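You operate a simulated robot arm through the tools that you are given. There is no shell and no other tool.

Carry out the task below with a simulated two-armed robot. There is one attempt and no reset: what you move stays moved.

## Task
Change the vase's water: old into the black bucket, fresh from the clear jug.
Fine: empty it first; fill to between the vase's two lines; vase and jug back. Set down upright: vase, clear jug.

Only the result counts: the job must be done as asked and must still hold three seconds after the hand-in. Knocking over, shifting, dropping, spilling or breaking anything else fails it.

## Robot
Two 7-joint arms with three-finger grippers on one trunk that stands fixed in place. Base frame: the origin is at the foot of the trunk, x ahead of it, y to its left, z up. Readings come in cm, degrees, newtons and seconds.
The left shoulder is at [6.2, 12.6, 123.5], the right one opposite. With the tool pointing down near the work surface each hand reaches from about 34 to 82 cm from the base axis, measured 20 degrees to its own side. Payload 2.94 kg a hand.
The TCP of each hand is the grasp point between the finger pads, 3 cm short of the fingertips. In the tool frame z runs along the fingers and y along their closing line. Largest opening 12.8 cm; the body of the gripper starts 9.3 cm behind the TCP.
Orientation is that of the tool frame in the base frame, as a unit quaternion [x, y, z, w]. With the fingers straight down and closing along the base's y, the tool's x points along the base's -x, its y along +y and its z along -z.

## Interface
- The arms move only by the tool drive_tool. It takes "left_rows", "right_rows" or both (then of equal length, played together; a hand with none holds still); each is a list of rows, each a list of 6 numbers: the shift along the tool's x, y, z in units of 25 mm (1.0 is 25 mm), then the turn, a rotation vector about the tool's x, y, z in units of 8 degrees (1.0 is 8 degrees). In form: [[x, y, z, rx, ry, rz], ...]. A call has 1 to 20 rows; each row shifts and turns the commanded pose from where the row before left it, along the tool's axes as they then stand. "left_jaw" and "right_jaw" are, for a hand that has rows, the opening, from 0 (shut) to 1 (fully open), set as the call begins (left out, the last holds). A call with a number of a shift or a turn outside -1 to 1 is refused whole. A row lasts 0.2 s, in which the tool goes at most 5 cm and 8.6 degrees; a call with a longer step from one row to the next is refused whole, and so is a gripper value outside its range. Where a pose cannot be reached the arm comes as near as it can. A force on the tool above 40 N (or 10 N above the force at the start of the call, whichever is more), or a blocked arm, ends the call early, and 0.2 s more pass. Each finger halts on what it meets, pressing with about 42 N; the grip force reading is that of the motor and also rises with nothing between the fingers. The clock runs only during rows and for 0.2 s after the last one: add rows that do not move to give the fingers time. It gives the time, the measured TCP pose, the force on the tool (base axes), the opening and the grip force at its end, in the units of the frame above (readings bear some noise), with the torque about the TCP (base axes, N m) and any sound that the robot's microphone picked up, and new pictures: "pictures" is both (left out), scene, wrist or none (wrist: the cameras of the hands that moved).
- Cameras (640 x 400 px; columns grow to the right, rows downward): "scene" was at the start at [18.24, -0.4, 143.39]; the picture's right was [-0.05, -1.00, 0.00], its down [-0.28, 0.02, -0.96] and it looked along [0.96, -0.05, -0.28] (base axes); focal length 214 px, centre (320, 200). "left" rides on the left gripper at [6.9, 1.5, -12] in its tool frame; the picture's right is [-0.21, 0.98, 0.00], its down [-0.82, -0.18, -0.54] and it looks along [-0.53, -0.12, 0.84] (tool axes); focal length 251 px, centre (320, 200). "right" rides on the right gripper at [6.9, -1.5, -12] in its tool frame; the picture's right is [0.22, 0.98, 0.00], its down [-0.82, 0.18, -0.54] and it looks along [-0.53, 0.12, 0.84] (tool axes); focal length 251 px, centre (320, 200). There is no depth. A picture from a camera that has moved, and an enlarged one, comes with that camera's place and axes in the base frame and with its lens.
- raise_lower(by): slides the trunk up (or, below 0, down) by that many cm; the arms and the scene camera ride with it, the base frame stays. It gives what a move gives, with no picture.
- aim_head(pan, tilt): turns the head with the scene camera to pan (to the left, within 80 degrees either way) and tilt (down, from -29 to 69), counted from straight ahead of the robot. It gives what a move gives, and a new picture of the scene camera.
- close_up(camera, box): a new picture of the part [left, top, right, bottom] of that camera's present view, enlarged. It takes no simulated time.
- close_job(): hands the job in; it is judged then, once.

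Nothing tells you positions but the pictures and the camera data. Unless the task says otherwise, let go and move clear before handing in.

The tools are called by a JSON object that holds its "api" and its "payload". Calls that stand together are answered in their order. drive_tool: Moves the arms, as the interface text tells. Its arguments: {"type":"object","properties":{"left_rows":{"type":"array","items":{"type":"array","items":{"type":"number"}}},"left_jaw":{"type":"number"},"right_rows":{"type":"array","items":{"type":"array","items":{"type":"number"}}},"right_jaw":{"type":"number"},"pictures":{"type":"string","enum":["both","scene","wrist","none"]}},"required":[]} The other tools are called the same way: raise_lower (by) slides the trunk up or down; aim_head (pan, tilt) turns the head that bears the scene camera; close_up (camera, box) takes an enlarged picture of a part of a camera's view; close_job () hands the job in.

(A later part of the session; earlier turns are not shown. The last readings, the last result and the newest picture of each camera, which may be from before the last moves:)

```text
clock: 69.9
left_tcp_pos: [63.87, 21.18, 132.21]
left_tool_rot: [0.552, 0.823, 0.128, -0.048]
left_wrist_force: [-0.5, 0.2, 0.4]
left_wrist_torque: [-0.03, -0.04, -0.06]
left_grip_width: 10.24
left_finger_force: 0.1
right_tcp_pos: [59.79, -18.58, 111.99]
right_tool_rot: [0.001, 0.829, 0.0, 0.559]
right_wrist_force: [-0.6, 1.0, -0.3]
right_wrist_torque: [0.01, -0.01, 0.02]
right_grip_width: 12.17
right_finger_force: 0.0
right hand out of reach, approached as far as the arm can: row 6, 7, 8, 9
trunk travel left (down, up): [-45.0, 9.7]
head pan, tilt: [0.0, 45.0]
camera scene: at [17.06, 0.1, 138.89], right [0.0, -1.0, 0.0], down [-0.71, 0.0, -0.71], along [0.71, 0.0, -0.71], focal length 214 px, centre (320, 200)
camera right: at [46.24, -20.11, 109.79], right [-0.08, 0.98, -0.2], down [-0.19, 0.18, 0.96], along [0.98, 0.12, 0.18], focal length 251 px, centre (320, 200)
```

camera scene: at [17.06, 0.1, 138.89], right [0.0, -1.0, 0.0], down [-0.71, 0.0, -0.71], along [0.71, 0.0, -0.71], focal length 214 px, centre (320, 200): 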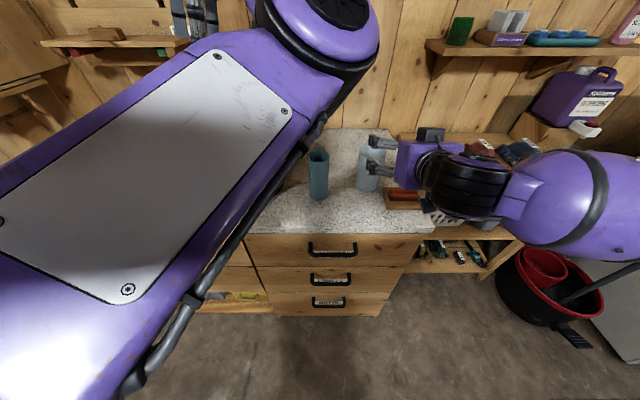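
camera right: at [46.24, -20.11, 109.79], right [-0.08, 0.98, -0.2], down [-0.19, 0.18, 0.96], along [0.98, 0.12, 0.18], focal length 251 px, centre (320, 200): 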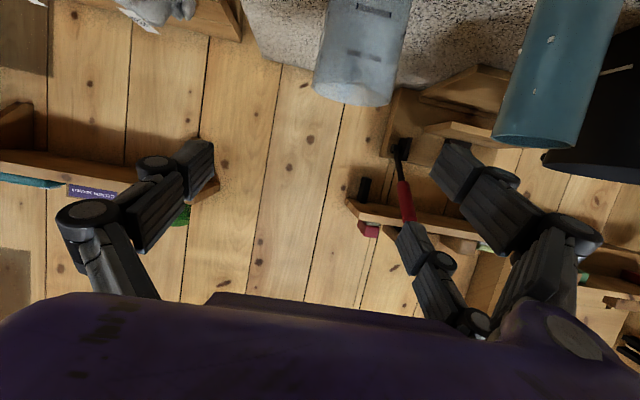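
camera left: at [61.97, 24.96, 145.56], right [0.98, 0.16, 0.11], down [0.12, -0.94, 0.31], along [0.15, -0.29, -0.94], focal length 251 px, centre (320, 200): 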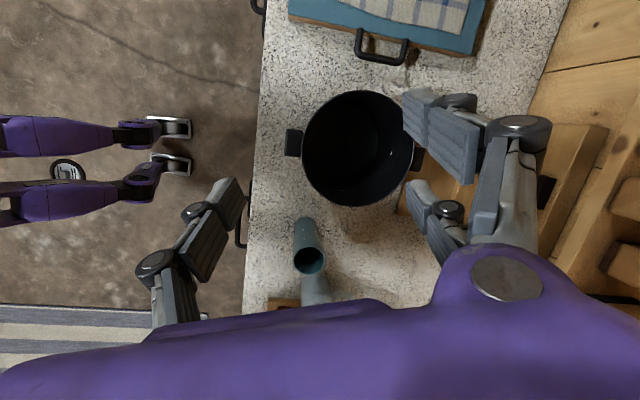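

That straight-in pre-grasp is too close for the right arm. I'll come over the jug instead and lower the fingers vertically along its sides, going first to above and in front of it.

{"api": "drive_tool", "payload": {"right_rows": [[-0.82, 0, 0.261, 0, 0, 0], [-0.82, 0, 0.261, 0, 0, 0], [-0.82, 0, 0.261, 0, 0, 0], [-0.82, 0, 0.261, 0, 0, 0], [-0.82, 0, 0.261, 0, 0, 0], [-0.82, 0, 0.261, 0, 0, 0], [-0.82, 0, 0.261, 0, 0, 0], [0, 0, 0, 0, 0, 0]]}}

```text
clock: 71.7
left_tcp_pos: [63.81, 21.24, 132.17]
left_tool_rot: [0.552, 0.823, 0.127, -0.048]
left_wrist_force: [0.1, -0.5, -0.1]
left_wrist_torque: [-0.01, -0.01, -0.01]
left_grip_width: 10.23
left_finger_force: 0.1
right_tcp_pos: [69.39, -18.77, 123.53]
right_tool_rot: [0.001, 0.828, 0.0, 0.56]
right_wrist_force: [0.3, -0.5, 0.7]
right_wrist_torque: [-0.01, -0.03, -0.03]
right_grip_width: 12.14
right_finger_force: 0.1
trunk travel left (down, up): [-45.0, 9.7]
head pan, tilt: [0.0, 45.0]
camera scene: at [17.04, 0.08, 138.89], right [0.0, -1.0, 0.0], down [-0.71, 0.0, -0.71], along [0.71, 0.0, -0.71], focal length 214 px, centre (320, 200)
camera right: at [55.86, -20.27, 121.45], right [-0.08, 0.98, -0.2], down [-0.19, 0.18, 0.96], along [0.98, 0.12, 0.18], focal length 251 px, centre (320, 200)
```

scene: 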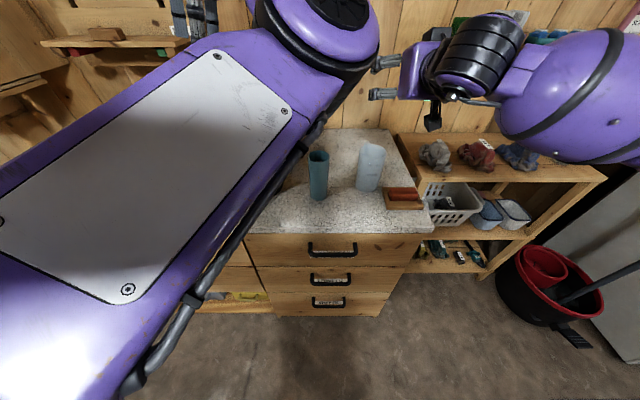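
right: 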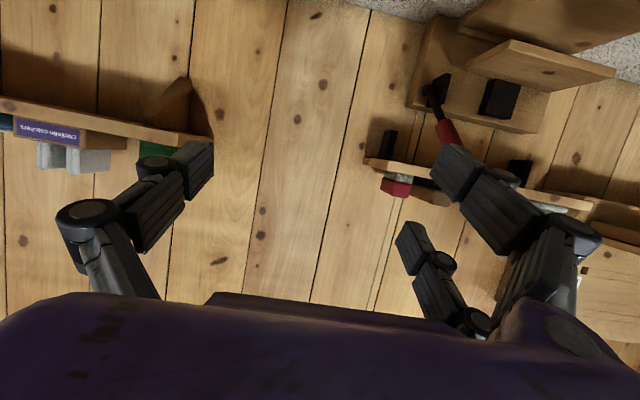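

Now I'll move directly above the jug, with the fingers open along its two sides.

{"api": "drive_tool", "payload": {"right_rows": [[0.692, 0.25, 0.53, 0, 0, 0], [0.692, 0.25, 0.53, 0, 0, 0], [0.692, 0.25, 0.53, 0, 0, 0], [0.692, 0.25, 0.53, 0, 0, 0], [0.692, 0.25, 0.53, 0, 0, 0], [0, 0, 0, 0, 0, 0]]}}

{"api": "close_up", "payload": {"camera": "scene", "box": [290, 60, 450, 220]}}

{"api": "close_up", "payload": {"camera": "left", "box": [240, 200, 400, 310]}}

```text
clock: 73.1
left_tcp_pos: [63.85, 21.35, 132.34]
left_tool_rot: [0.552, 0.822, 0.128, -0.048]
left_wrist_force: [-0.3, -0.2, -0.3]
left_wrist_torque: [0.01, -0.01, -0.01]
left_grip_width: 10.24
left_finger_force: 0.2
right_tcp_pos: [72.38, -15.33, 112.8]
right_tool_rot: [0.0, 0.829, 0.0, 0.56]
right_wrist_force: [1.2, 0.3, -0.3]
right_wrist_torque: [0.02, -0.03, 0.0]
right_grip_width: 12.15
right_finger_force: 0.0
trunk travel left (down, up): [-45.0, 9.7]
head pan, tilt: [0.0, 45.0]
camera scene: at [17.02, 0.1, 138.9], right [0.0, -1.0, 0.0], down [-0.71, 0.0, -0.71], along [0.71, 0.0, -0.71], focal length 214 px, centre (320, 200)
camera right: at [58.8, -16.9, 110.74], right [-0.08, 0.98, -0.2], down [-0.19, 0.18, 0.96], along [0.98, 0.12, 0.18], focal length 251 px, centre (320, 200)
```

scene: 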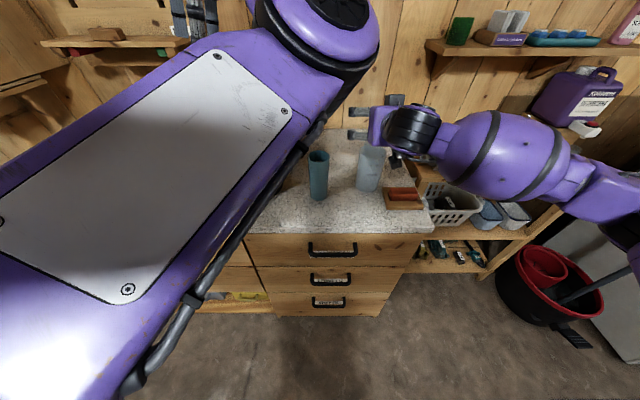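
right: 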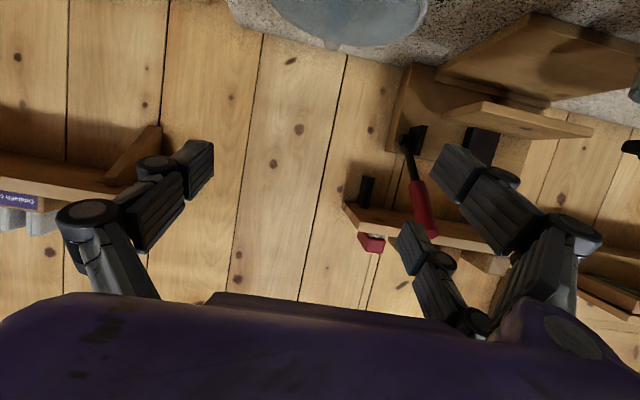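

```text
2.50 times, centred on (370, 140) of scene
camera zoom: at [17.02, 0.1, 138.9], right [0.0, -1.0, 0.0], down [-0.71, 0.0, -0.71], along [0.71, 0.0, -0.71], focal length 536 px, centre (195, 350)
```

zoom: 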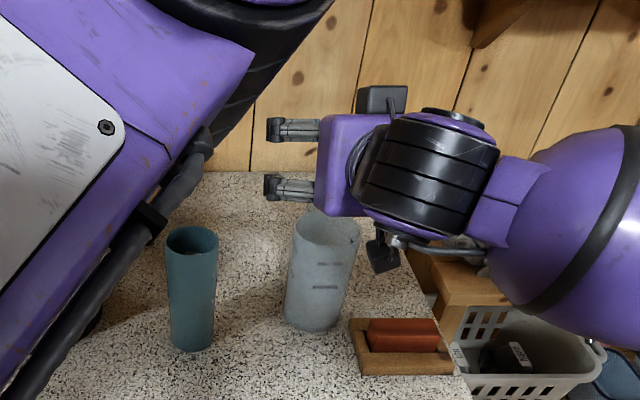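

```text
3.64 times, centred on (320, 255) of left
camera zoom: at [61.89, 24.9, 145.63], right [0.98, 0.16, 0.11], down [0.12, -0.94, 0.31], along [0.15, -0.29, -0.94], focal length 914 px, centre (320, 0)
```

zoom: 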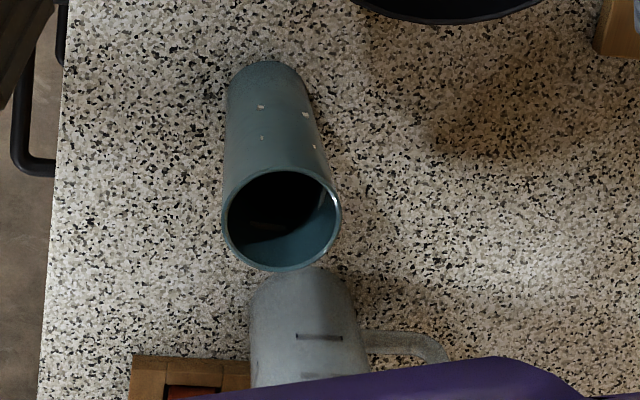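

The alignment is within 0.4 cm and there are 2 cm to spare on each side. I'll lower the fingers around the jug.

{"api": "drive_tool", "payload": {"right_rows": [[0.4, -0.03, 0.158, 0, 0, 0], [0.6, -0.03, 0.237, 0, 0, 0], [0.6, -0.03, 0.237, 0, 0, 0], [0.7, -0.025, 0.277, 0, 0, 0], [0.7, -0.025, 0.277, 0, 0, 0], [0.7, 0, 0.277, 0, 0, 0], [0.7, 0, 0.277, 0, 0, 0], [0.7, 0, 0.277, 0, 0, 0], [0.48, 0, 0.193, 0, 0, 0], [0, 0, 0, 0, 0, 0]]}}

{"api": "close_up", "payload": {"camera": "scene", "box": [290, 100, 450, 240]}}

```text
clock: 75.3
left_tcp_pos: [63.87, 21.13, 132.26]
left_tool_rot: [0.552, 0.822, 0.128, -0.048]
left_wrist_force: [-0.2, 0.5, 0.2]
left_wrist_torque: [-0.03, -0.02, -0.02]
left_grip_width: 10.25
left_finger_force: 0.0
right_tcp_pos: [72.38, -15.35, 109.58]
right_tool_rot: [0.001, 0.831, 0.0, 0.557]
right_wrist_force: [0.4, -0.6, -0.4]
right_wrist_torque: [-0.02, -0.01, 0.01]
right_grip_width: 12.15
right_finger_force: 0.3
right hand out of reach, approached as far as the arm can: row 3, 4, 5, 6, 7, 8, 9
trunk travel left (down, up): [-45.0, 9.7]
head pan, tilt: [0.0, 45.0]
camera scene: at [17.07, 0.04, 138.89], right [0.0, -1.0, 0.0], down [-0.71, 0.0, -0.71], along [0.71, 0.0, -0.71], focal length 214 px, centre (320, 200)
camera right: at [58.81, -17.04, 107.62], right [-0.08, 0.98, -0.2], down [-0.19, 0.18, 0.97], along [0.98, 0.11, 0.17], focal length 251 px, centre (320, 200)
```

scene: 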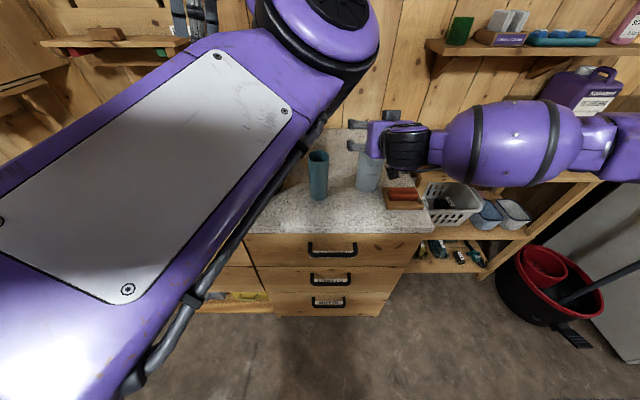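
right: 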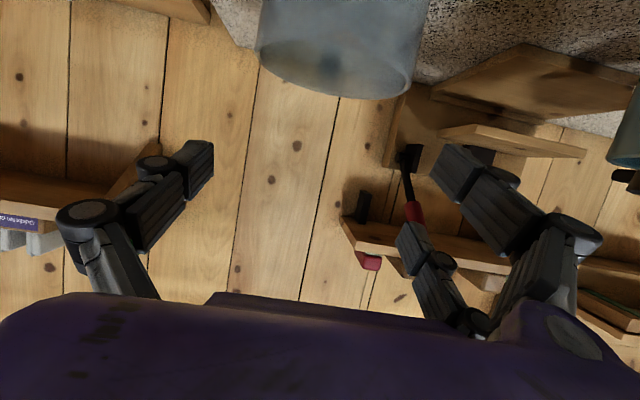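

```text
2.86 times, centred on (370, 170) of scene
camera zoom: at [17.07, 0.04, 138.89], right [0.0, -1.0, 0.0], down [-0.71, 0.0, -0.71], along [0.71, 0.0, -0.71], focal length 613 px, centre (177, 286)
```

zoom: 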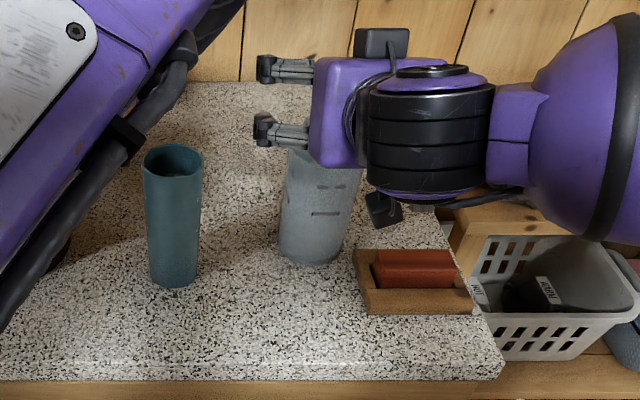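

The right wrist is at its limit at this height. I'll look to the right to see how much room the elbow has before choosing another way, such as lowering the trunk or yawing the hand.

{"api": "aim_head", "payload": {"pan": -45, "tilt": 30}}

```text
clock: 76.4
left_tcp_pos: [63.9, 21.1, 132.16]
left_tool_rot: [0.552, 0.823, 0.128, -0.048]
left_wrist_force: [-0.1, 0.9, -0.3]
left_wrist_torque: [0.03, 0.01, -0.04]
left_grip_width: 10.26
left_finger_force: 0.0
right_tcp_pos: [72.43, -15.37, 109.61]
right_tool_rot: [0.0, 0.831, 0.0, 0.557]
right_wrist_force: [-0.9, -0.6, 0.4]
right_wrist_torque: [0.0, 0.01, 0.01]
right_grip_width: 12.17
right_finger_force: 0.1
trunk travel left (down, up): [-45.0, 9.7]
head pan, tilt: [-45.0, 30.0]
camera scene: at [15.32, -6.28, 141.15], right [-0.71, -0.71, 0.0], down [-0.35, 0.35, -0.87], along [0.61, -0.61, -0.5], focal length 214 px, centre (320, 200)
```

scene: 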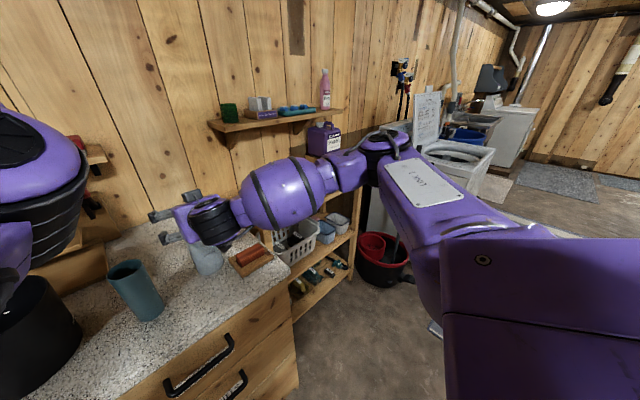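

There's plenty of room on the right. I'll keep the right arm's posture and use the trunk instead: centre the hand over the jug, slide the trunk down to grasp, then slide it up again to lift.

{"api": "drive_tool", "payload": {"right_rows": [[-0.278, -0.07, -0.112, 0, 0, 0], [-0.278, -0.07, -0.112, 0, 0, 0], [0, 0, 0, 0, 0, 0]], "pictures": "wrist"}}

{"api": "aim_head", "payload": {"pan": -10, "tilt": 35}}

```text
clock: 77.2
left_tcp_pos: [63.95, 21.28, 132.25]
left_tool_rot: [0.552, 0.823, 0.127, -0.048]
left_wrist_force: [0.2, 0.5, -0.8]
left_wrist_torque: [-0.02, -0.05, 0.0]
left_grip_width: 10.24
left_finger_force: 0.0
right_tcp_pos: [72.37, -16.0, 110.97]
right_tool_rot: [0.002, 0.829, -0.001, 0.559]
right_wrist_force: [0.1, 0.1, -0.6]
right_wrist_torque: [-0.01, -0.01, -0.01]
right_grip_width: 12.13
right_finger_force: 0.1
trunk travel left (down, up): [-45.0, 9.7]
head pan, tilt: [-45.0, 30.0]
camera right: at [58.79, -17.56, 108.94], right [-0.08, 0.98, -0.2], down [-0.19, 0.18, 0.96], along [0.98, 0.12, 0.18], focal length 251 px, centre (320, 200)
```

right: 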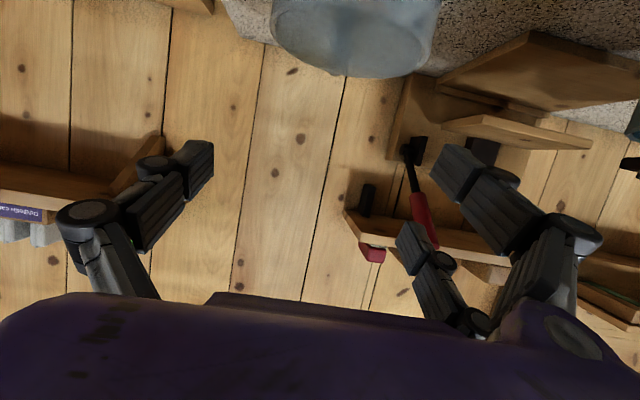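

```text
clock: 78.2
left_tcp_pos: [63.93, 21.19, 132.18]
left_tool_rot: [0.552, 0.823, 0.128, -0.048]
left_wrist_force: [-0.2, 0.1, 0.1]
left_wrist_torque: [0.03, -0.03, 0.0]
left_grip_width: 10.26
left_finger_force: 0.0
right_tcp_pos: [72.5, -16.04, 110.94]
right_tool_rot: [0.0, 0.829, 0.0, 0.56]
right_wrist_force: [1.0, -0.3, -0.5]
right_wrist_torque: [-0.01, -0.06, -0.03]
right_grip_width: 12.19
right_finger_force: 0.1
trunk travel left (down, up): [-45.0, 9.7]
head pan, tilt: [-10.0, 35.0]
camera scene: at [17.59, -1.44, 140.37], right [-0.17, -0.98, 0.0], down [-0.56, 0.1, -0.82], along [0.81, -0.14, -0.57], focal length 214 px, centre (320, 200)
```

scene: 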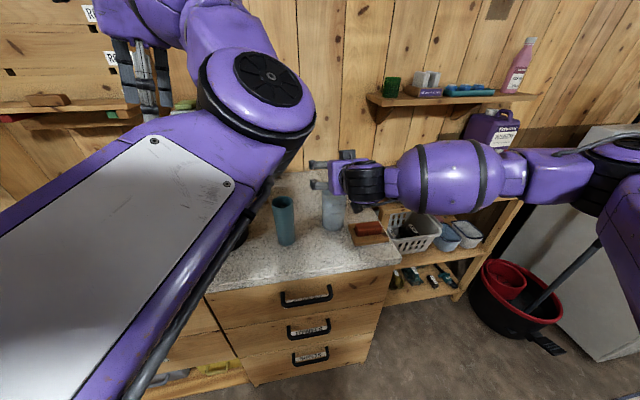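

The hand is centred over the jug at y ≈ -16. I'll slide the trunk down in two stages.

{"api": "raise_lower", "payload": {"by": -6}}

{"api": "close_up", "payload": {"camera": "scene", "box": [260, 130, 420, 270]}}

{"api": "close_up", "payload": {"camera": "right", "box": [0, 0, 640, 400]}}

```text
clock: 79.2
left_tcp_pos: [63.96, 21.4, 126.36]
left_tool_rot: [0.552, 0.822, 0.129, -0.047]
left_wrist_force: [0.4, 0.3, 0.0]
left_wrist_torque: [0.0, -0.02, 0.01]
left_grip_width: 10.23
left_finger_force: 0.0
right_tcp_pos: [72.32, -16.1, 105.21]
right_tool_rot: [0.0, 0.828, 0.0, 0.56]
right_wrist_force: [-0.3, -0.2, 0.2]
right_wrist_torque: [-0.01, 0.02, 0.01]
right_grip_width: 12.18
right_finger_force: 0.0
trunk travel left (down, up): [-39.0, 15.7]
head pan, tilt: [-10.0, 35.0]
```

```text
2.86 times, centred on (340, 200) of scene
camera zoom: at [19.87, -1.44, 133.75], right [-0.17, -0.98, 0.0], down [-0.56, 0.1, -0.82], along [0.81, -0.14, -0.57], focal length 613 px, centre (263, 200)
```

zoom: 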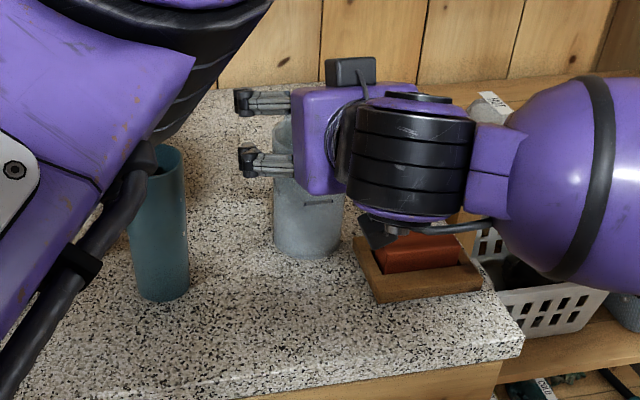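

```text
1.00 times, centred on (320, 200) of right (not enlarged: the box is as wide or as high as the picture)
camera zoom: at [58.74, -17.56, 103.17], right [-0.08, 0.98, -0.2], down [-0.19, 0.18, 0.96], along [0.98, 0.11, 0.18], focal length 251 px, centre (320, 200)
```

zoom: 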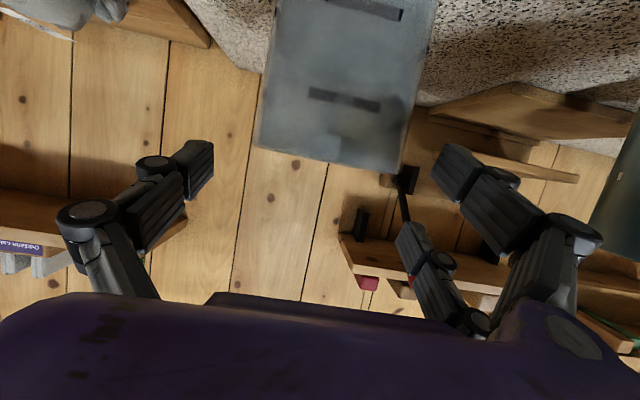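

The jug is well between the fingers. Before the last stage I'll check how high the soap dish beside it is.

{"api": "close_up", "payload": {"camera": "scene", "box": [320, 180, 400, 250]}}

{"api": "close_up", "payload": {"camera": "left", "box": [200, 200, 440, 340]}}

```text
5.71 times, centred on (360, 215) of scene
camera zoom: at [19.87, -1.44, 133.75], right [-0.17, -0.98, 0.0], down [-0.56, 0.1, -0.82], along [0.81, -0.14, -0.57], focal length 1226 px, centre (91, 114)
```

zoom: 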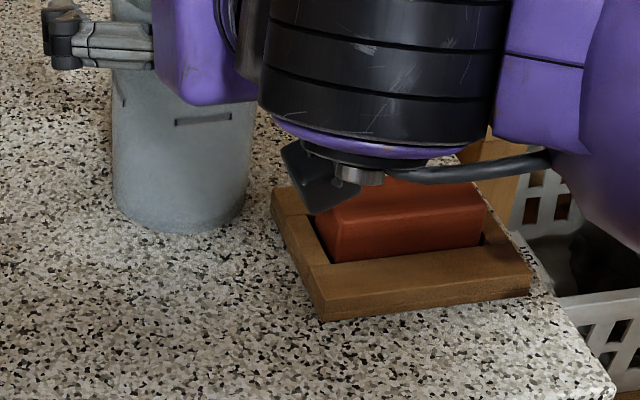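

```text
2.67 times, centred on (320, 270) of left
camera zoom: at [61.96, 25.06, 139.7], right [0.98, 0.16, 0.11], down [0.12, -0.94, 0.31], along [0.15, -0.29, -0.94], focal length 670 px, centre (320, 13)
```

zoom: 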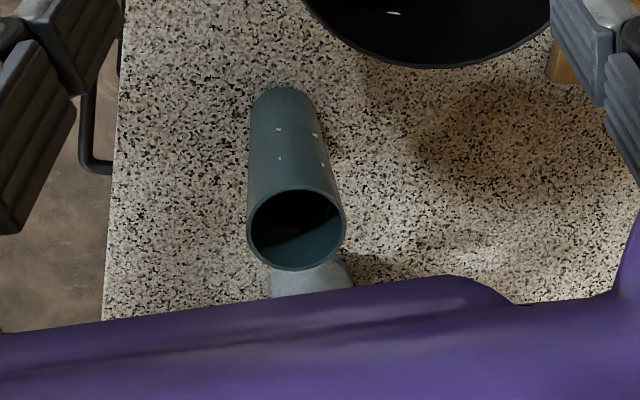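

The soap top is near z 94.8, so stopping with the TCP at about 98.2 leaves safe clearance. I'll lower the trunk the last 7 cm.

{"api": "raise_lower", "payload": {"by": -7}}

{"api": "close_up", "payload": {"camera": "scene", "box": [260, 100, 420, 240]}}

{"api": "close_up", "payload": {"camera": "right", "box": [0, 0, 640, 400]}}

```text
clock: 80.3
left_tcp_pos: [63.94, 21.4, 119.41]
left_tool_rot: [0.553, 0.822, 0.129, -0.047]
left_wrist_force: [-1.5, -1.8, -0.2]
left_wrist_torque: [-0.01, 0.0, 0.03]
left_grip_width: 10.24
left_finger_force: 0.0
right_tcp_pos: [72.41, -16.04, 98.4]
right_tool_rot: [0.0, 0.828, 0.001, 0.561]
right_wrist_force: [0.2, -0.6, 0.0]
right_wrist_torque: [-0.04, 0.02, -0.02]
right_grip_width: 12.16
right_finger_force: 0.0
trunk travel left (down, up): [-32.0, 22.7]
head pan, tilt: [-10.0, 35.0]
```

```text
2.86 times, centred on (340, 170) of scene
camera zoom: at [21.56, -1.42, 126.81], right [-0.17, -0.98, 0.0], down [-0.56, 0.1, -0.82], along [0.81, -0.14, -0.57], focal length 613 px, centre (263, 286)
```

zoom: 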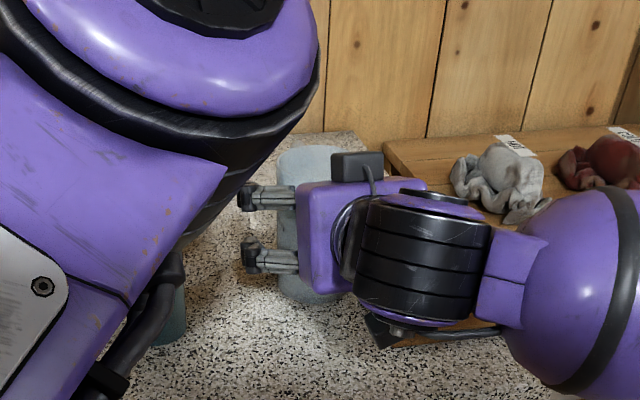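

```text
1.00 times, centred on (320, 200) of right (not enlarged: the box is as wide or as high as the picture)
camera zoom: at [58.73, -17.55, 96.23], right [-0.08, 0.98, -0.2], down [-0.2, 0.18, 0.96], along [0.98, 0.11, 0.18], focal length 251 px, centre (320, 200)
```

zoom: 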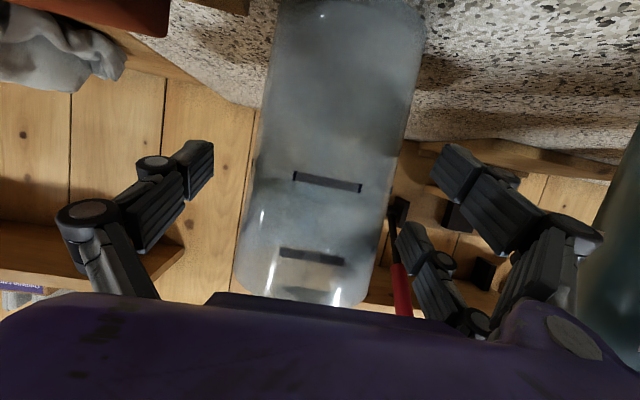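

The jug is centred in the right hand. I'll close the grip.

{"api": "drive_tool", "payload": {"right_rows": [[0, 0, 0, 0, 0, 0], [0, 0, 0, 0, 0, 0], [0, 0, 0, 0, 0, 0], [0, 0, 0, 0, 0, 0], [0, 0, 0, 0, 0, 0]], "right_jaw": 0, "pictures": "wrist"}}

```text
clock: 81.5
left_tcp_pos: [64.09, 21.3, 119.35]
left_tool_rot: [0.552, 0.823, 0.127, -0.048]
left_wrist_force: [-0.8, 0.4, -0.5]
left_wrist_torque: [-0.01, 0.0, -0.05]
left_grip_width: 10.27
left_finger_force: 0.0
right_tcp_pos: [72.41, -16.02, 98.26]
right_tool_rot: [0.0, 0.828, 0.0, 0.56]
right_wrist_force: [1.0, -1.6, 1.9]
right_wrist_torque: [-0.35, -0.04, -0.04]
right_grip_width: 7.77
right_finger_force: 42.0
trunk travel left (down, up): [-32.0, 22.7]
head pan, tilt: [-10.0, 35.0]
camera right: at [58.76, -17.57, 96.15], right [-0.08, 0.98, -0.2], down [-0.19, 0.18, 0.96], along [0.98, 0.11, 0.18], focal length 251 px, centre (320, 200)
```

right: 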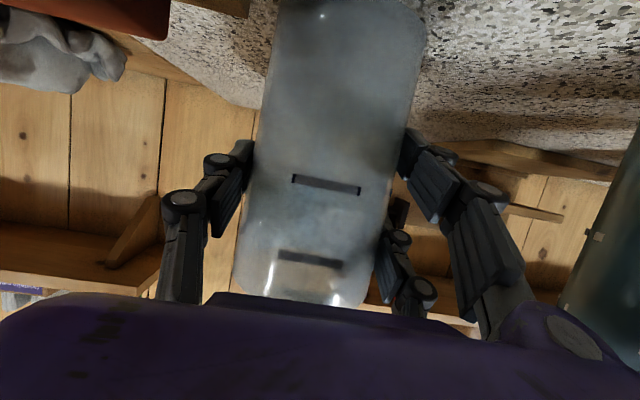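

The grip is firm at 7.77 cm. I'll lift by raising the trunk.

{"api": "raise_lower", "payload": {"by": 4}}

{"api": "raise_lower", "payload": {"by": 9}}

{"api": "drive_tool", "payload": {"right_rows": [[0, 0, 0, 0, 0, 0]], "pictures": "none"}}

{"api": "drive_tool", "payload": {"right_rows": [[0, 0, 0, 0, 0, 0]], "pictures": "none"}}

{"api": "drive_tool", "payload": {"right_rows": [[0, 0, 0, 0, 0, 0]], "pictures": "none"}}

{"api": "drive_tool", "payload": {"right_rows": [[0, 0, 0, 0, 0, 0]], "pictures": "both"}}

```text
clock: 82.3
left_tcp_pos: [64.13, 21.54, 123.12]
left_tool_rot: [0.552, 0.823, 0.127, -0.049]
left_wrist_force: [0.7, 0.0, -0.3]
left_wrist_torque: [0.02, 0.02, -0.03]
left_grip_width: 10.22
left_finger_force: 0.1
right_tcp_pos: [72.49, -16.0, 102.02]
right_tool_rot: [0.0, 0.83, 0.001, 0.558]
right_wrist_force: [0.2, -0.4, -5.2]
right_wrist_torque: [-0.02, 0.13, 0.01]
right_grip_width: 7.79
right_finger_force: 42.1
trunk travel left (down, up): [-36.0, 18.7]
head pan, tilt: [-10.0, 35.0]
```

```text
clock: 83.6
left_tcp_pos: [64.15, 21.31, 132.06]
left_tool_rot: [0.552, 0.822, 0.128, -0.049]
left_wrist_force: [0.2, -0.1, 0.2]
left_wrist_torque: [0.03, 0.01, 0.0]
left_grip_width: 10.21
left_finger_force: 0.1
right_tcp_pos: [72.61, -16.02, 110.98]
right_tool_rot: [0.0, 0.83, 0.0, 0.558]
right_wrist_force: [0.5, -0.1, -4.1]
right_wrist_torque: [0.02, 0.12, -0.02]
right_grip_width: 7.79
right_finger_force: 42.2
trunk travel left (down, up): [-45.0, 9.7]
head pan, tilt: [-10.0, 35.0]
```

```text
clock: 84.0
left_tcp_pos: [63.96, 21.42, 132.29]
left_tool_rot: [0.552, 0.823, 0.128, -0.048]
left_wrist_force: [0.3, 0.5, 0.6]
left_wrist_torque: [-0.03, -0.03, -0.01]
left_grip_width: 10.21
left_finger_force: 0.0
right_tcp_pos: [72.53, -16.04, 111.13]
right_tool_rot: [0.0, 0.829, 0.0, 0.559]
right_wrist_force: [0.4, 0.5, -4.5]
right_wrist_torque: [0.01, 0.13, -0.04]
right_grip_width: 7.79
right_finger_force: 42.2
trunk travel left (down, up): [-45.0, 9.7]
head pan, tilt: [-10.0, 35.0]
```

```text
clock: 84.4
left_tcp_pos: [63.97, 21.52, 132.3]
left_tool_rot: [0.552, 0.823, 0.128, -0.047]
left_wrist_force: [-0.1, 0.3, -0.9]
left_wrist_torque: [-0.02, 0.03, 0.0]
left_grip_width: 10.26
left_finger_force: 0.2
right_tcp_pos: [72.33, -16.02, 111.18]
right_tool_rot: [0.0, 0.829, 0.001, 0.56]
right_wrist_force: [-0.4, -0.2, -4.5]
right_wrist_torque: [0.0, 0.09, 0.01]
right_grip_width: 7.82
right_finger_force: 42.0
trunk travel left (down, up): [-45.0, 9.7]
head pan, tilt: [-10.0, 35.0]
```

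```text
clock: 84.8
left_tcp_pos: [64.08, 21.42, 132.34]
left_tool_rot: [0.551, 0.823, 0.129, -0.048]
left_wrist_force: [0.6, 0.4, 0.3]
left_wrist_torque: [0.02, 0.0, -0.01]
left_grip_width: 10.23
left_finger_force: 0.0
right_tcp_pos: [72.35, -15.89, 111.19]
right_tool_rot: [0.0, 0.829, 0.0, 0.559]
right_wrist_force: [-0.5, -0.3, -4.3]
right_wrist_torque: [-0.07, 0.13, 0.0]
right_grip_width: 7.82
right_finger_force: 42.7
trunk travel left (down, up): [-45.0, 9.7]
head pan, tilt: [-10.0, 35.0]
```

```text
clock: 85.2
left_tcp_pos: [63.94, 21.42, 132.13]
left_tool_rot: [0.552, 0.823, 0.127, -0.047]
left_wrist_force: [0.1, 0.6, 0.2]
left_wrist_torque: [0.03, 0.02, 0.01]
left_grip_width: 10.26
left_finger_force: 0.0
right_tcp_pos: [72.47, -15.9, 111.18]
right_tool_rot: [0.001, 0.829, 0.0, 0.56]
right_wrist_force: [0.3, -0.7, -4.6]
right_wrist_torque: [0.02, 0.12, 0.01]
right_grip_width: 7.82
right_finger_force: 41.8
trunk travel left (down, up): [-45.0, 9.7]
head pan, tilt: [-10.0, 35.0]
camera scene: at [17.65, -1.44, 140.36], right [-0.17, -0.98, 0.0], down [-0.57, 0.1, -0.82], along [0.81, -0.14, -0.57], focal length 214 px, centre (320, 200)
camera right: at [58.79, -17.57, 109.1], right [-0.08, 0.98, -0.2], down [-0.19, 0.18, 0.96], along [0.98, 0.12, 0.17], focal length 251 px, centre (320, 200)
```

scene: 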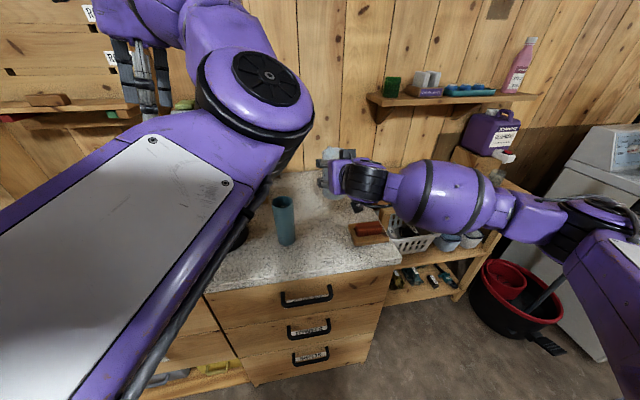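
right: 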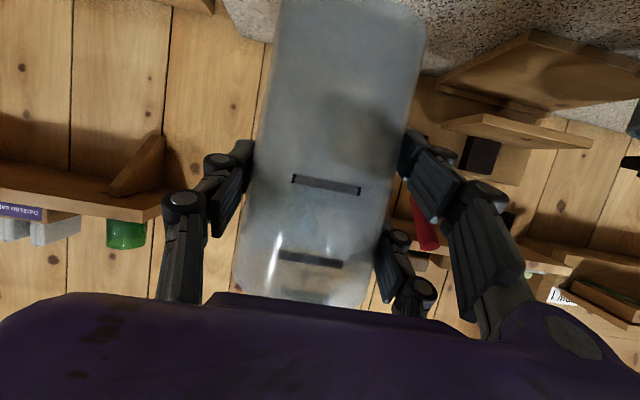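

The jug weighs about 4.4 N in total and is upright. I'll shift it toward the vase, staying clear and a little higher, before starting to tilt.

{"api": "drive_tool", "payload": {"right_rows": [[0, 0.15, -0.19, 0, 0, 0], [0, 0.3, -0.37, 0, 0, 0], [0, 0.35, -0.42, 0, 0, 0], [0, 0.35, -0.42, 0, 0, 0], [0, 0.28, -0.34, 0, 0, 0], [0, 0.15, -0.18, 0, 0, 0], [0, 0, 0, 0, 0, 0]]}}

{"api": "close_up", "payload": {"camera": "left", "box": [200, 180, 440, 340]}}

```text
clock: 86.8
left_tcp_pos: [64.02, 21.45, 132.38]
left_tool_rot: [0.552, 0.822, 0.127, -0.048]
left_wrist_force: [0.6, 0.6, 0.5]
left_wrist_torque: [0.01, 0.01, -0.03]
left_grip_width: 10.23
left_finger_force: 0.0
right_tcp_pos: [68.05, -12.07, 113.02]
right_tool_rot: [0.001, 0.829, 0.0, 0.559]
right_wrist_force: [0.6, -0.3, -4.5]
right_wrist_torque: [0.06, 0.1, -0.02]
right_grip_width: 7.77
right_finger_force: 41.9
trunk travel left (down, up): [-45.0, 9.7]
head pan, tilt: [-10.0, 35.0]
camera scene: at [17.64, -1.44, 140.37], right [-0.17, -0.98, 0.0], down [-0.57, 0.1, -0.82], along [0.81, -0.14, -0.57], focal length 214 px, centre (320, 200)
camera right: at [54.3, -13.62, 110.97], right [-0.08, 0.98, -0.2], down [-0.19, 0.18, 0.96], along [0.98, 0.12, 0.17], focal length 251 px, centre (320, 200)
```

scene: 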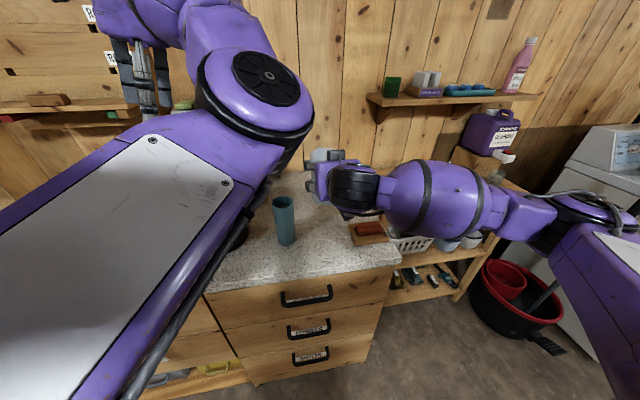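
right: 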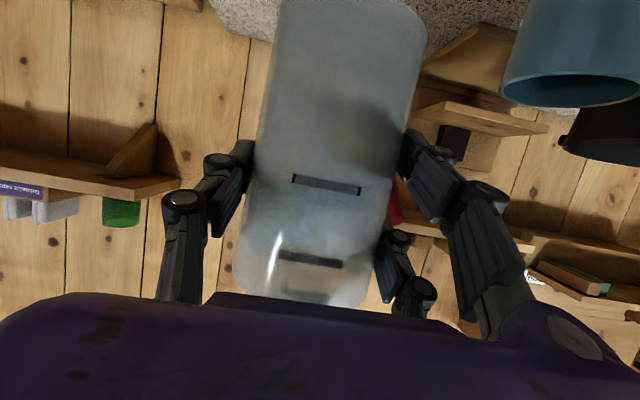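

```text
2.50 times, centred on (320, 260) of left
camera zoom: at [62.06, 25.06, 145.61], right [0.98, 0.16, 0.11], down [0.12, -0.94, 0.31], along [0.15, -0.29, -0.94], focal length 629 px, centre (320, 50)
```

zoom: 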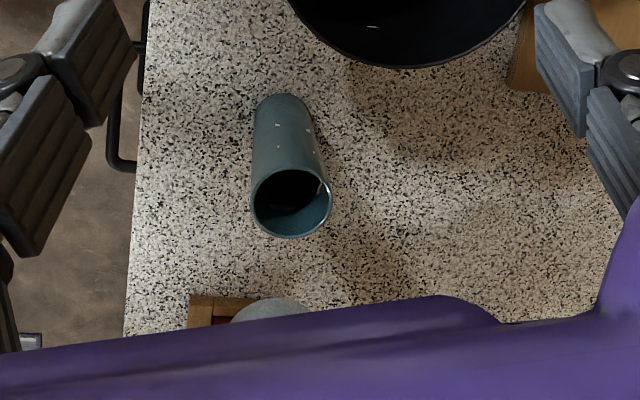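

It's in position. I'll tilt the jug to 40° here, well before any water should flow, checking that the arm follows.

{"api": "drive_tool", "payload": {"right_rows": [[0, 0, 0, 0.094, 0, -0.232], [0, 0, 0, 0.187, 0, -0.4635], [0, 0, 0, 0.187, 0, -0.4635], [0, 0, 0, 0.187, 0, -0.4635], [0, 0, 0, 0.187, 0, -0.4635], [0, 0, 0, 0.187, 0, -0.4635], [0, 0, 0, 0.187, 0, -0.4635], [0, 0, 0, 0.187, 0, -0.4635], [0, 0, 0, 0.187, 0, -0.4635], [0, 0, 0, 0.187, 0, -0.4635], [0, 0, 0, 0.094, 0, -0.232], [0, 0, 0, 0, 0, 0]]}}

{"api": "close_up", "payload": {"camera": "left", "box": [200, 180, 440, 340]}}

{"api": "close_up", "payload": {"camera": "scene", "box": [240, 120, 420, 250]}}

```text
clock: 89.4
left_tcp_pos: [64.08, 21.38, 132.24]
left_tool_rot: [0.551, 0.823, 0.128, -0.048]
left_wrist_force: [0.0, -0.5, -0.9]
left_wrist_torque: [-0.01, 0.02, -0.03]
left_grip_width: 10.26
left_finger_force: 0.1
right_tcp_pos: [67.92, -11.96, 113.0]
right_tool_rot: [-0.191, 0.779, -0.284, 0.525]
right_wrist_force: [-0.4, -0.1, -4.6]
right_wrist_torque: [0.02, 0.1, -0.04]
right_grip_width: 7.78
right_finger_force: 42.0
trunk travel left (down, up): [-45.0, 9.7]
head pan, tilt: [-10.0, 35.0]
camera scene: at [17.64, -1.44, 140.36], right [-0.17, -0.98, 0.0], down [-0.57, 0.1, -0.82], along [0.81, -0.14, -0.57], focal length 214 px, centre (320, 200)
camera right: at [54.25, -14.38, 112.38], right [-0.08, 0.62, -0.78], down [-0.19, 0.76, 0.62], along [0.98, 0.2, 0.06], focal length 251 px, centre (320, 200)
```

scene: 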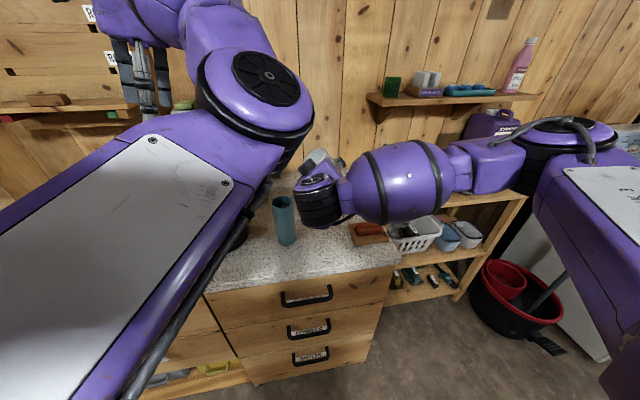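
right: 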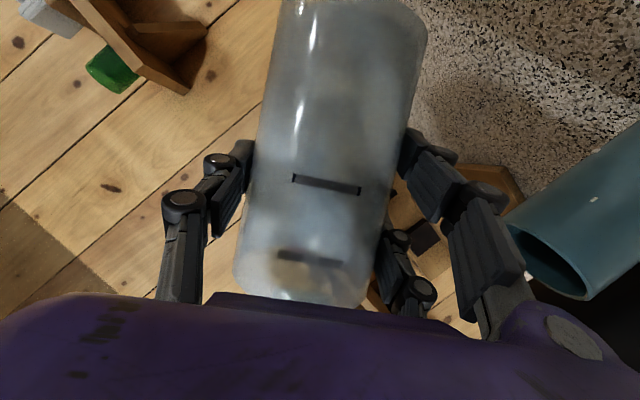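

```text
2.50 times, centred on (320, 260) of left
camera zoom: at [62.07, 25.06, 145.61], right [0.98, 0.16, 0.11], down [0.12, -0.94, 0.31], along [0.15, -0.29, -0.94], focal length 629 px, centre (320, 50)
```

zoom: 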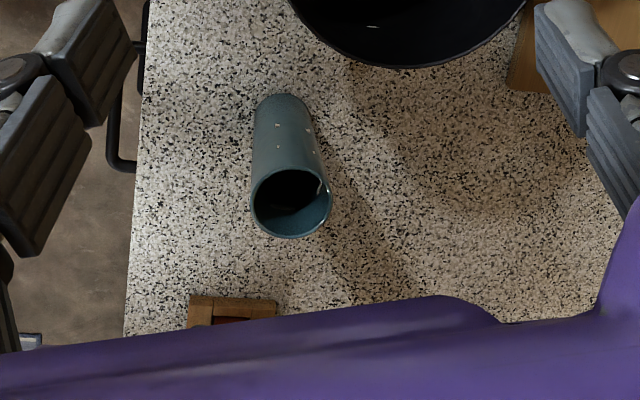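

```text
3.08 times, centred on (330, 185) of scene
camera zoom: at [17.64, -1.44, 140.36], right [-0.17, -0.98, 0.0], down [-0.57, 0.1, -0.82], along [0.81, -0.14, -0.57], focal length 660 px, centre (289, 246)
```

zoom: 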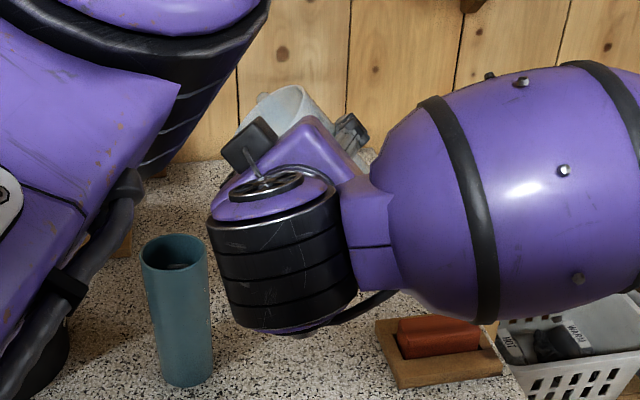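

The tilt tracks exactly. I'll move the tilted jug left so that its lip is above the vase mouth.

{"api": "drive_tool", "payload": {"right_rows": [[-0.07, 0.2, -0.028, 0, 0, 0], [-0.138, 0.41, -0.056, 0, 0, 0], [-0.138, 0.41, -0.056, 0, 0, 0], [-0.138, 0.41, -0.056, 0, 0, 0], [-0.07, 0.21, -0.028, 0, 0, 0], [0, 0, 0, 0, 0, 0]]}}

{"api": "close_up", "payload": {"camera": "left", "box": [200, 180, 440, 340]}}

{"api": "close_up", "payload": {"camera": "scene", "box": [220, 120, 400, 250]}}

```text
clock: 90.8
left_tcp_pos: [64.04, 21.41, 132.31]
left_tool_rot: [0.552, 0.822, 0.127, -0.048]
left_wrist_force: [-0.1, -0.7, -0.8]
left_wrist_torque: [-0.01, -0.01, 0.03]
left_grip_width: 10.23
left_finger_force: 0.0
right_tcp_pos: [68.11, -7.99, 111.68]
right_tool_rot: [-0.191, 0.779, -0.283, 0.526]
right_wrist_force: [-0.6, 0.1, -4.3]
right_wrist_torque: [0.07, 0.15, 0.04]
right_grip_width: 7.84
right_finger_force: 41.8
trunk travel left (down, up): [-45.0, 9.7]
head pan, tilt: [-10.0, 35.0]
camera scene: at [17.63, -1.44, 140.37], right [-0.17, -0.98, 0.0], down [-0.57, 0.1, -0.82], along [0.81, -0.14, -0.57], focal length 214 px, centre (320, 200)
camera right: at [54.22, -10.38, 110.93], right [-0.08, 0.62, -0.78], down [-0.19, 0.76, 0.62], along [0.98, 0.2, 0.06], focal length 251 px, centre (320, 200)
```

scene: 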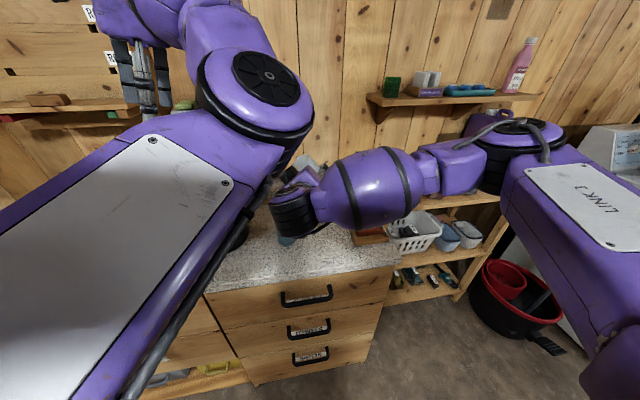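
right: 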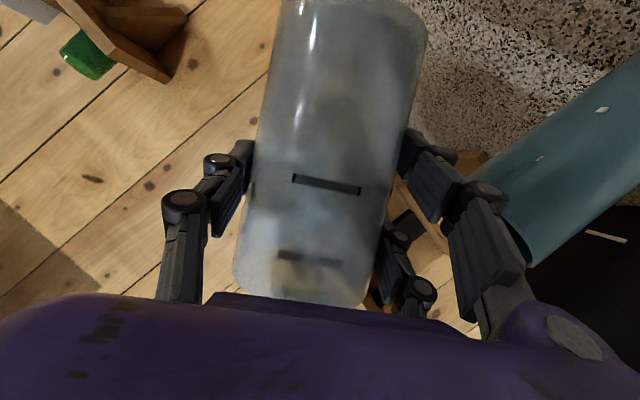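

```text
2.50 times, centred on (320, 260) of left
camera zoom: at [62.06, 25.05, 145.62], right [0.98, 0.16, 0.11], down [0.12, -0.94, 0.31], along [0.15, -0.29, -0.94], focal length 629 px, centre (320, 50)
```

zoom: 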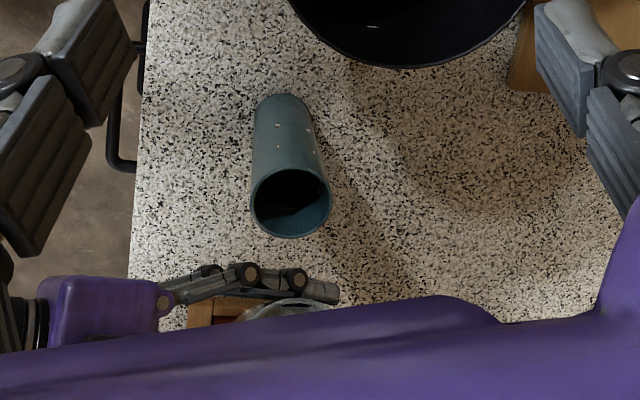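

```text
3.08 times, centred on (310, 185) of scene
camera zoom: at [17.63, -1.44, 140.37], right [-0.17, -0.98, 0.0], down [-0.57, 0.1, -0.82], along [0.81, -0.14, -0.57], focal length 660 px, centre (351, 246)
```

zoom: 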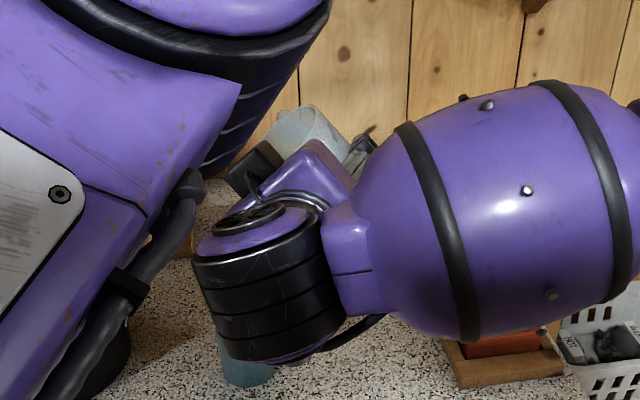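

The lip is above the vase mouth (about y -1.2) and nothing is flowing yet. I'll tip the left camera slightly to get a better view of the mouth.

{"api": "drive_tool", "payload": {"left_rows": [[-0.15, -0.03, -0.456, 0, -0.4, 0], [-0.15, -0.03, -0.456, 0, -0.4, 0], [-0.15, -0.03, -0.456, 0, -0.4, 0], [0, 0, 0, 0, 0, 0]]}}

{"api": "close_up", "payload": {"camera": "left", "box": [260, 160, 360, 260]}}

```text
clock: 91.8
left_tcp_pos: [63.95, 19.45, 135.31]
left_tool_rot: [0.561, 0.824, 0.081, 0.02]
left_wrist_force: [0.4, 0.2, 0.8]
left_wrist_torque: [-0.02, 0.02, -0.01]
left_grip_width: 10.25
left_finger_force: 0.0
right_tcp_pos: [67.96, -8.11, 111.57]
right_tool_rot: [-0.191, 0.779, -0.283, 0.526]
right_wrist_force: [0.1, 0.3, -4.6]
right_wrist_torque: [0.04, 0.09, 0.0]
right_grip_width: 7.8
right_finger_force: 42.9
trunk travel left (down, up): [-45.0, 9.7]
head pan, tilt: [-10.0, 35.0]
camera scene: at [17.67, -1.44, 140.36], right [-0.17, -0.98, 0.0], down [-0.57, 0.1, -0.82], along [0.81, -0.14, -0.57], focal length 214 px, centre (320, 200)
camera left: at [61.38, 25.17, 147.79], right [0.98, 0.15, 0.14], down [0.07, -0.89, 0.46], along [0.19, -0.44, -0.88], focal length 251 px, centre (320, 200)
```

scene: 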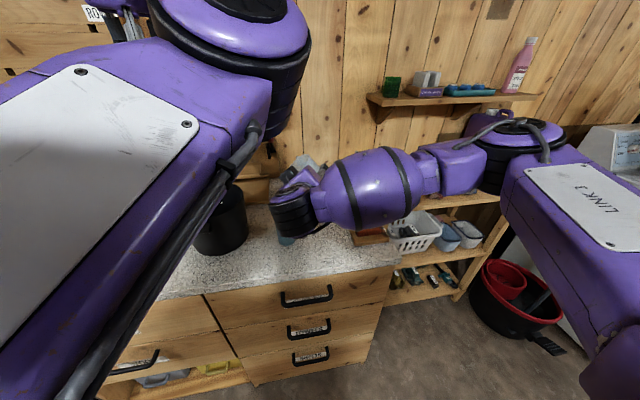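
left: 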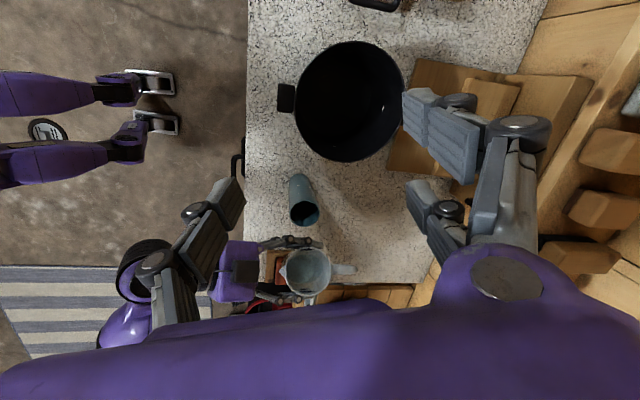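

```text
4.00 times, centred on (310, 210) of left
camera zoom: at [61.38, 25.17, 147.79], right [0.98, 0.15, 0.14], down [0.07, -0.89, 0.46], along [0.19, -0.44, -0.88], focal length 1006 px, centre (360, 160)
```

zoom: 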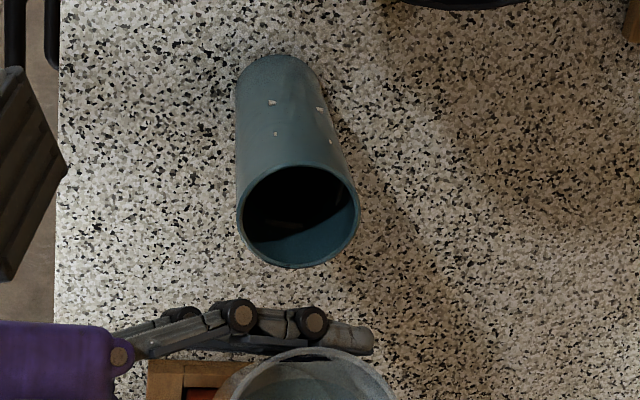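

Excellent view: I can see both the vase mouth and the jug mouth. I'll zoom in on the jug.

{"api": "close_up", "payload": {"camera": "left", "box": [260, 225, 360, 305]}}

{"api": "close_up", "payload": {"camera": "left", "box": [270, 160, 350, 230]}}

```text
5.00 times, centred on (310, 265) of left
camera zoom: at [61.38, 25.17, 147.79], right [0.98, 0.15, 0.14], down [0.07, -0.89, 0.46], along [0.19, -0.44, -0.88], focal length 1257 px, centre (370, -125)
```

zoom: 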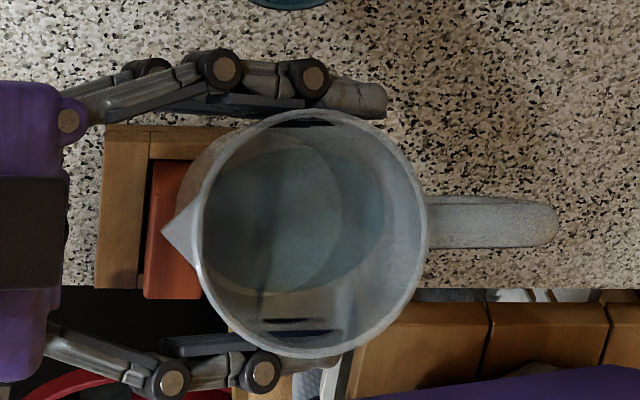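

```text
5.71 times, centred on (310, 195) of left
camera zoom: at [61.38, 25.17, 147.79], right [0.98, 0.15, 0.14], down [0.07, -0.89, 0.46], along [0.19, -0.44, -0.88], focal length 1437 px, centre (377, 229)
```

zoom: 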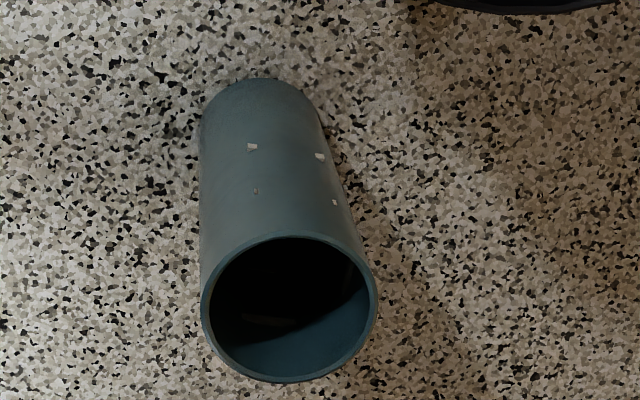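

The jug's spout faces the robot and its water surface is clearly visible. I'll tilt on to 50° while lowering slightly, keeping the lip over the vase.

{"api": "drive_tool", "payload": {"right_rows": [[0.063, 0.068, 0.025, 0.0935, 0, -0.2318], [0.063, 0.068, 0.025, 0.0935, 0, -0.2318], [0.063, 0.068, 0.025, 0.0935, 0, -0.2318], [0.063, 0.068, 0.025, 0.0935, 0, -0.2318], [0.063, 0.068, 0.025, 0.0935, 0, -0.2318], [0, 0, 0, 0, 0, 0]], "pictures": "none"}}

{"api": "close_up", "payload": {"camera": "left", "box": [260, 180, 360, 280]}}

```text
clock: 93.2
left_tcp_pos: [63.99, 19.46, 135.3]
left_tool_rot: [0.56, 0.824, 0.082, 0.02]
left_wrist_force: [0.0, 0.1, 0.1]
left_wrist_torque: [0.0, 0.0, 0.02]
left_grip_width: 10.25
left_finger_force: 0.0
right_tcp_pos: [67.93, -7.94, 110.2]
right_tool_rot: [-0.236, 0.751, -0.35, 0.507]
right_wrist_force: [0.1, 0.6, -4.0]
right_wrist_torque: [0.07, 0.14, 0.02]
right_grip_width: 7.79
right_finger_force: 41.5
trunk travel left (down, up): [-45.0, 9.7]
head pan, tilt: [-10.0, 35.0]
```

```text
4.00 times, centred on (310, 230) of left
camera zoom: at [61.34, 25.19, 147.81], right [0.98, 0.15, 0.14], down [0.07, -0.89, 0.46], along [0.19, -0.44, -0.88], focal length 1006 px, centre (360, 80)
```

zoom: 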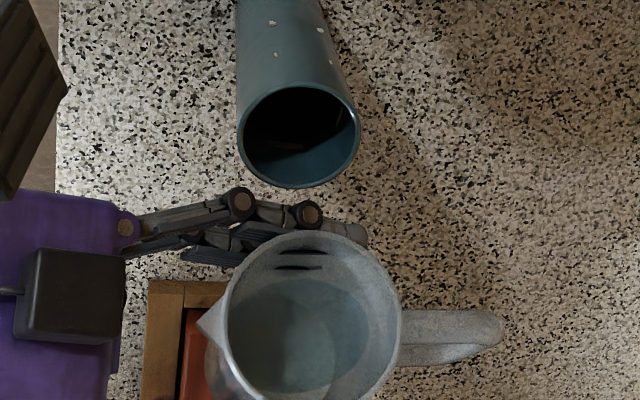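

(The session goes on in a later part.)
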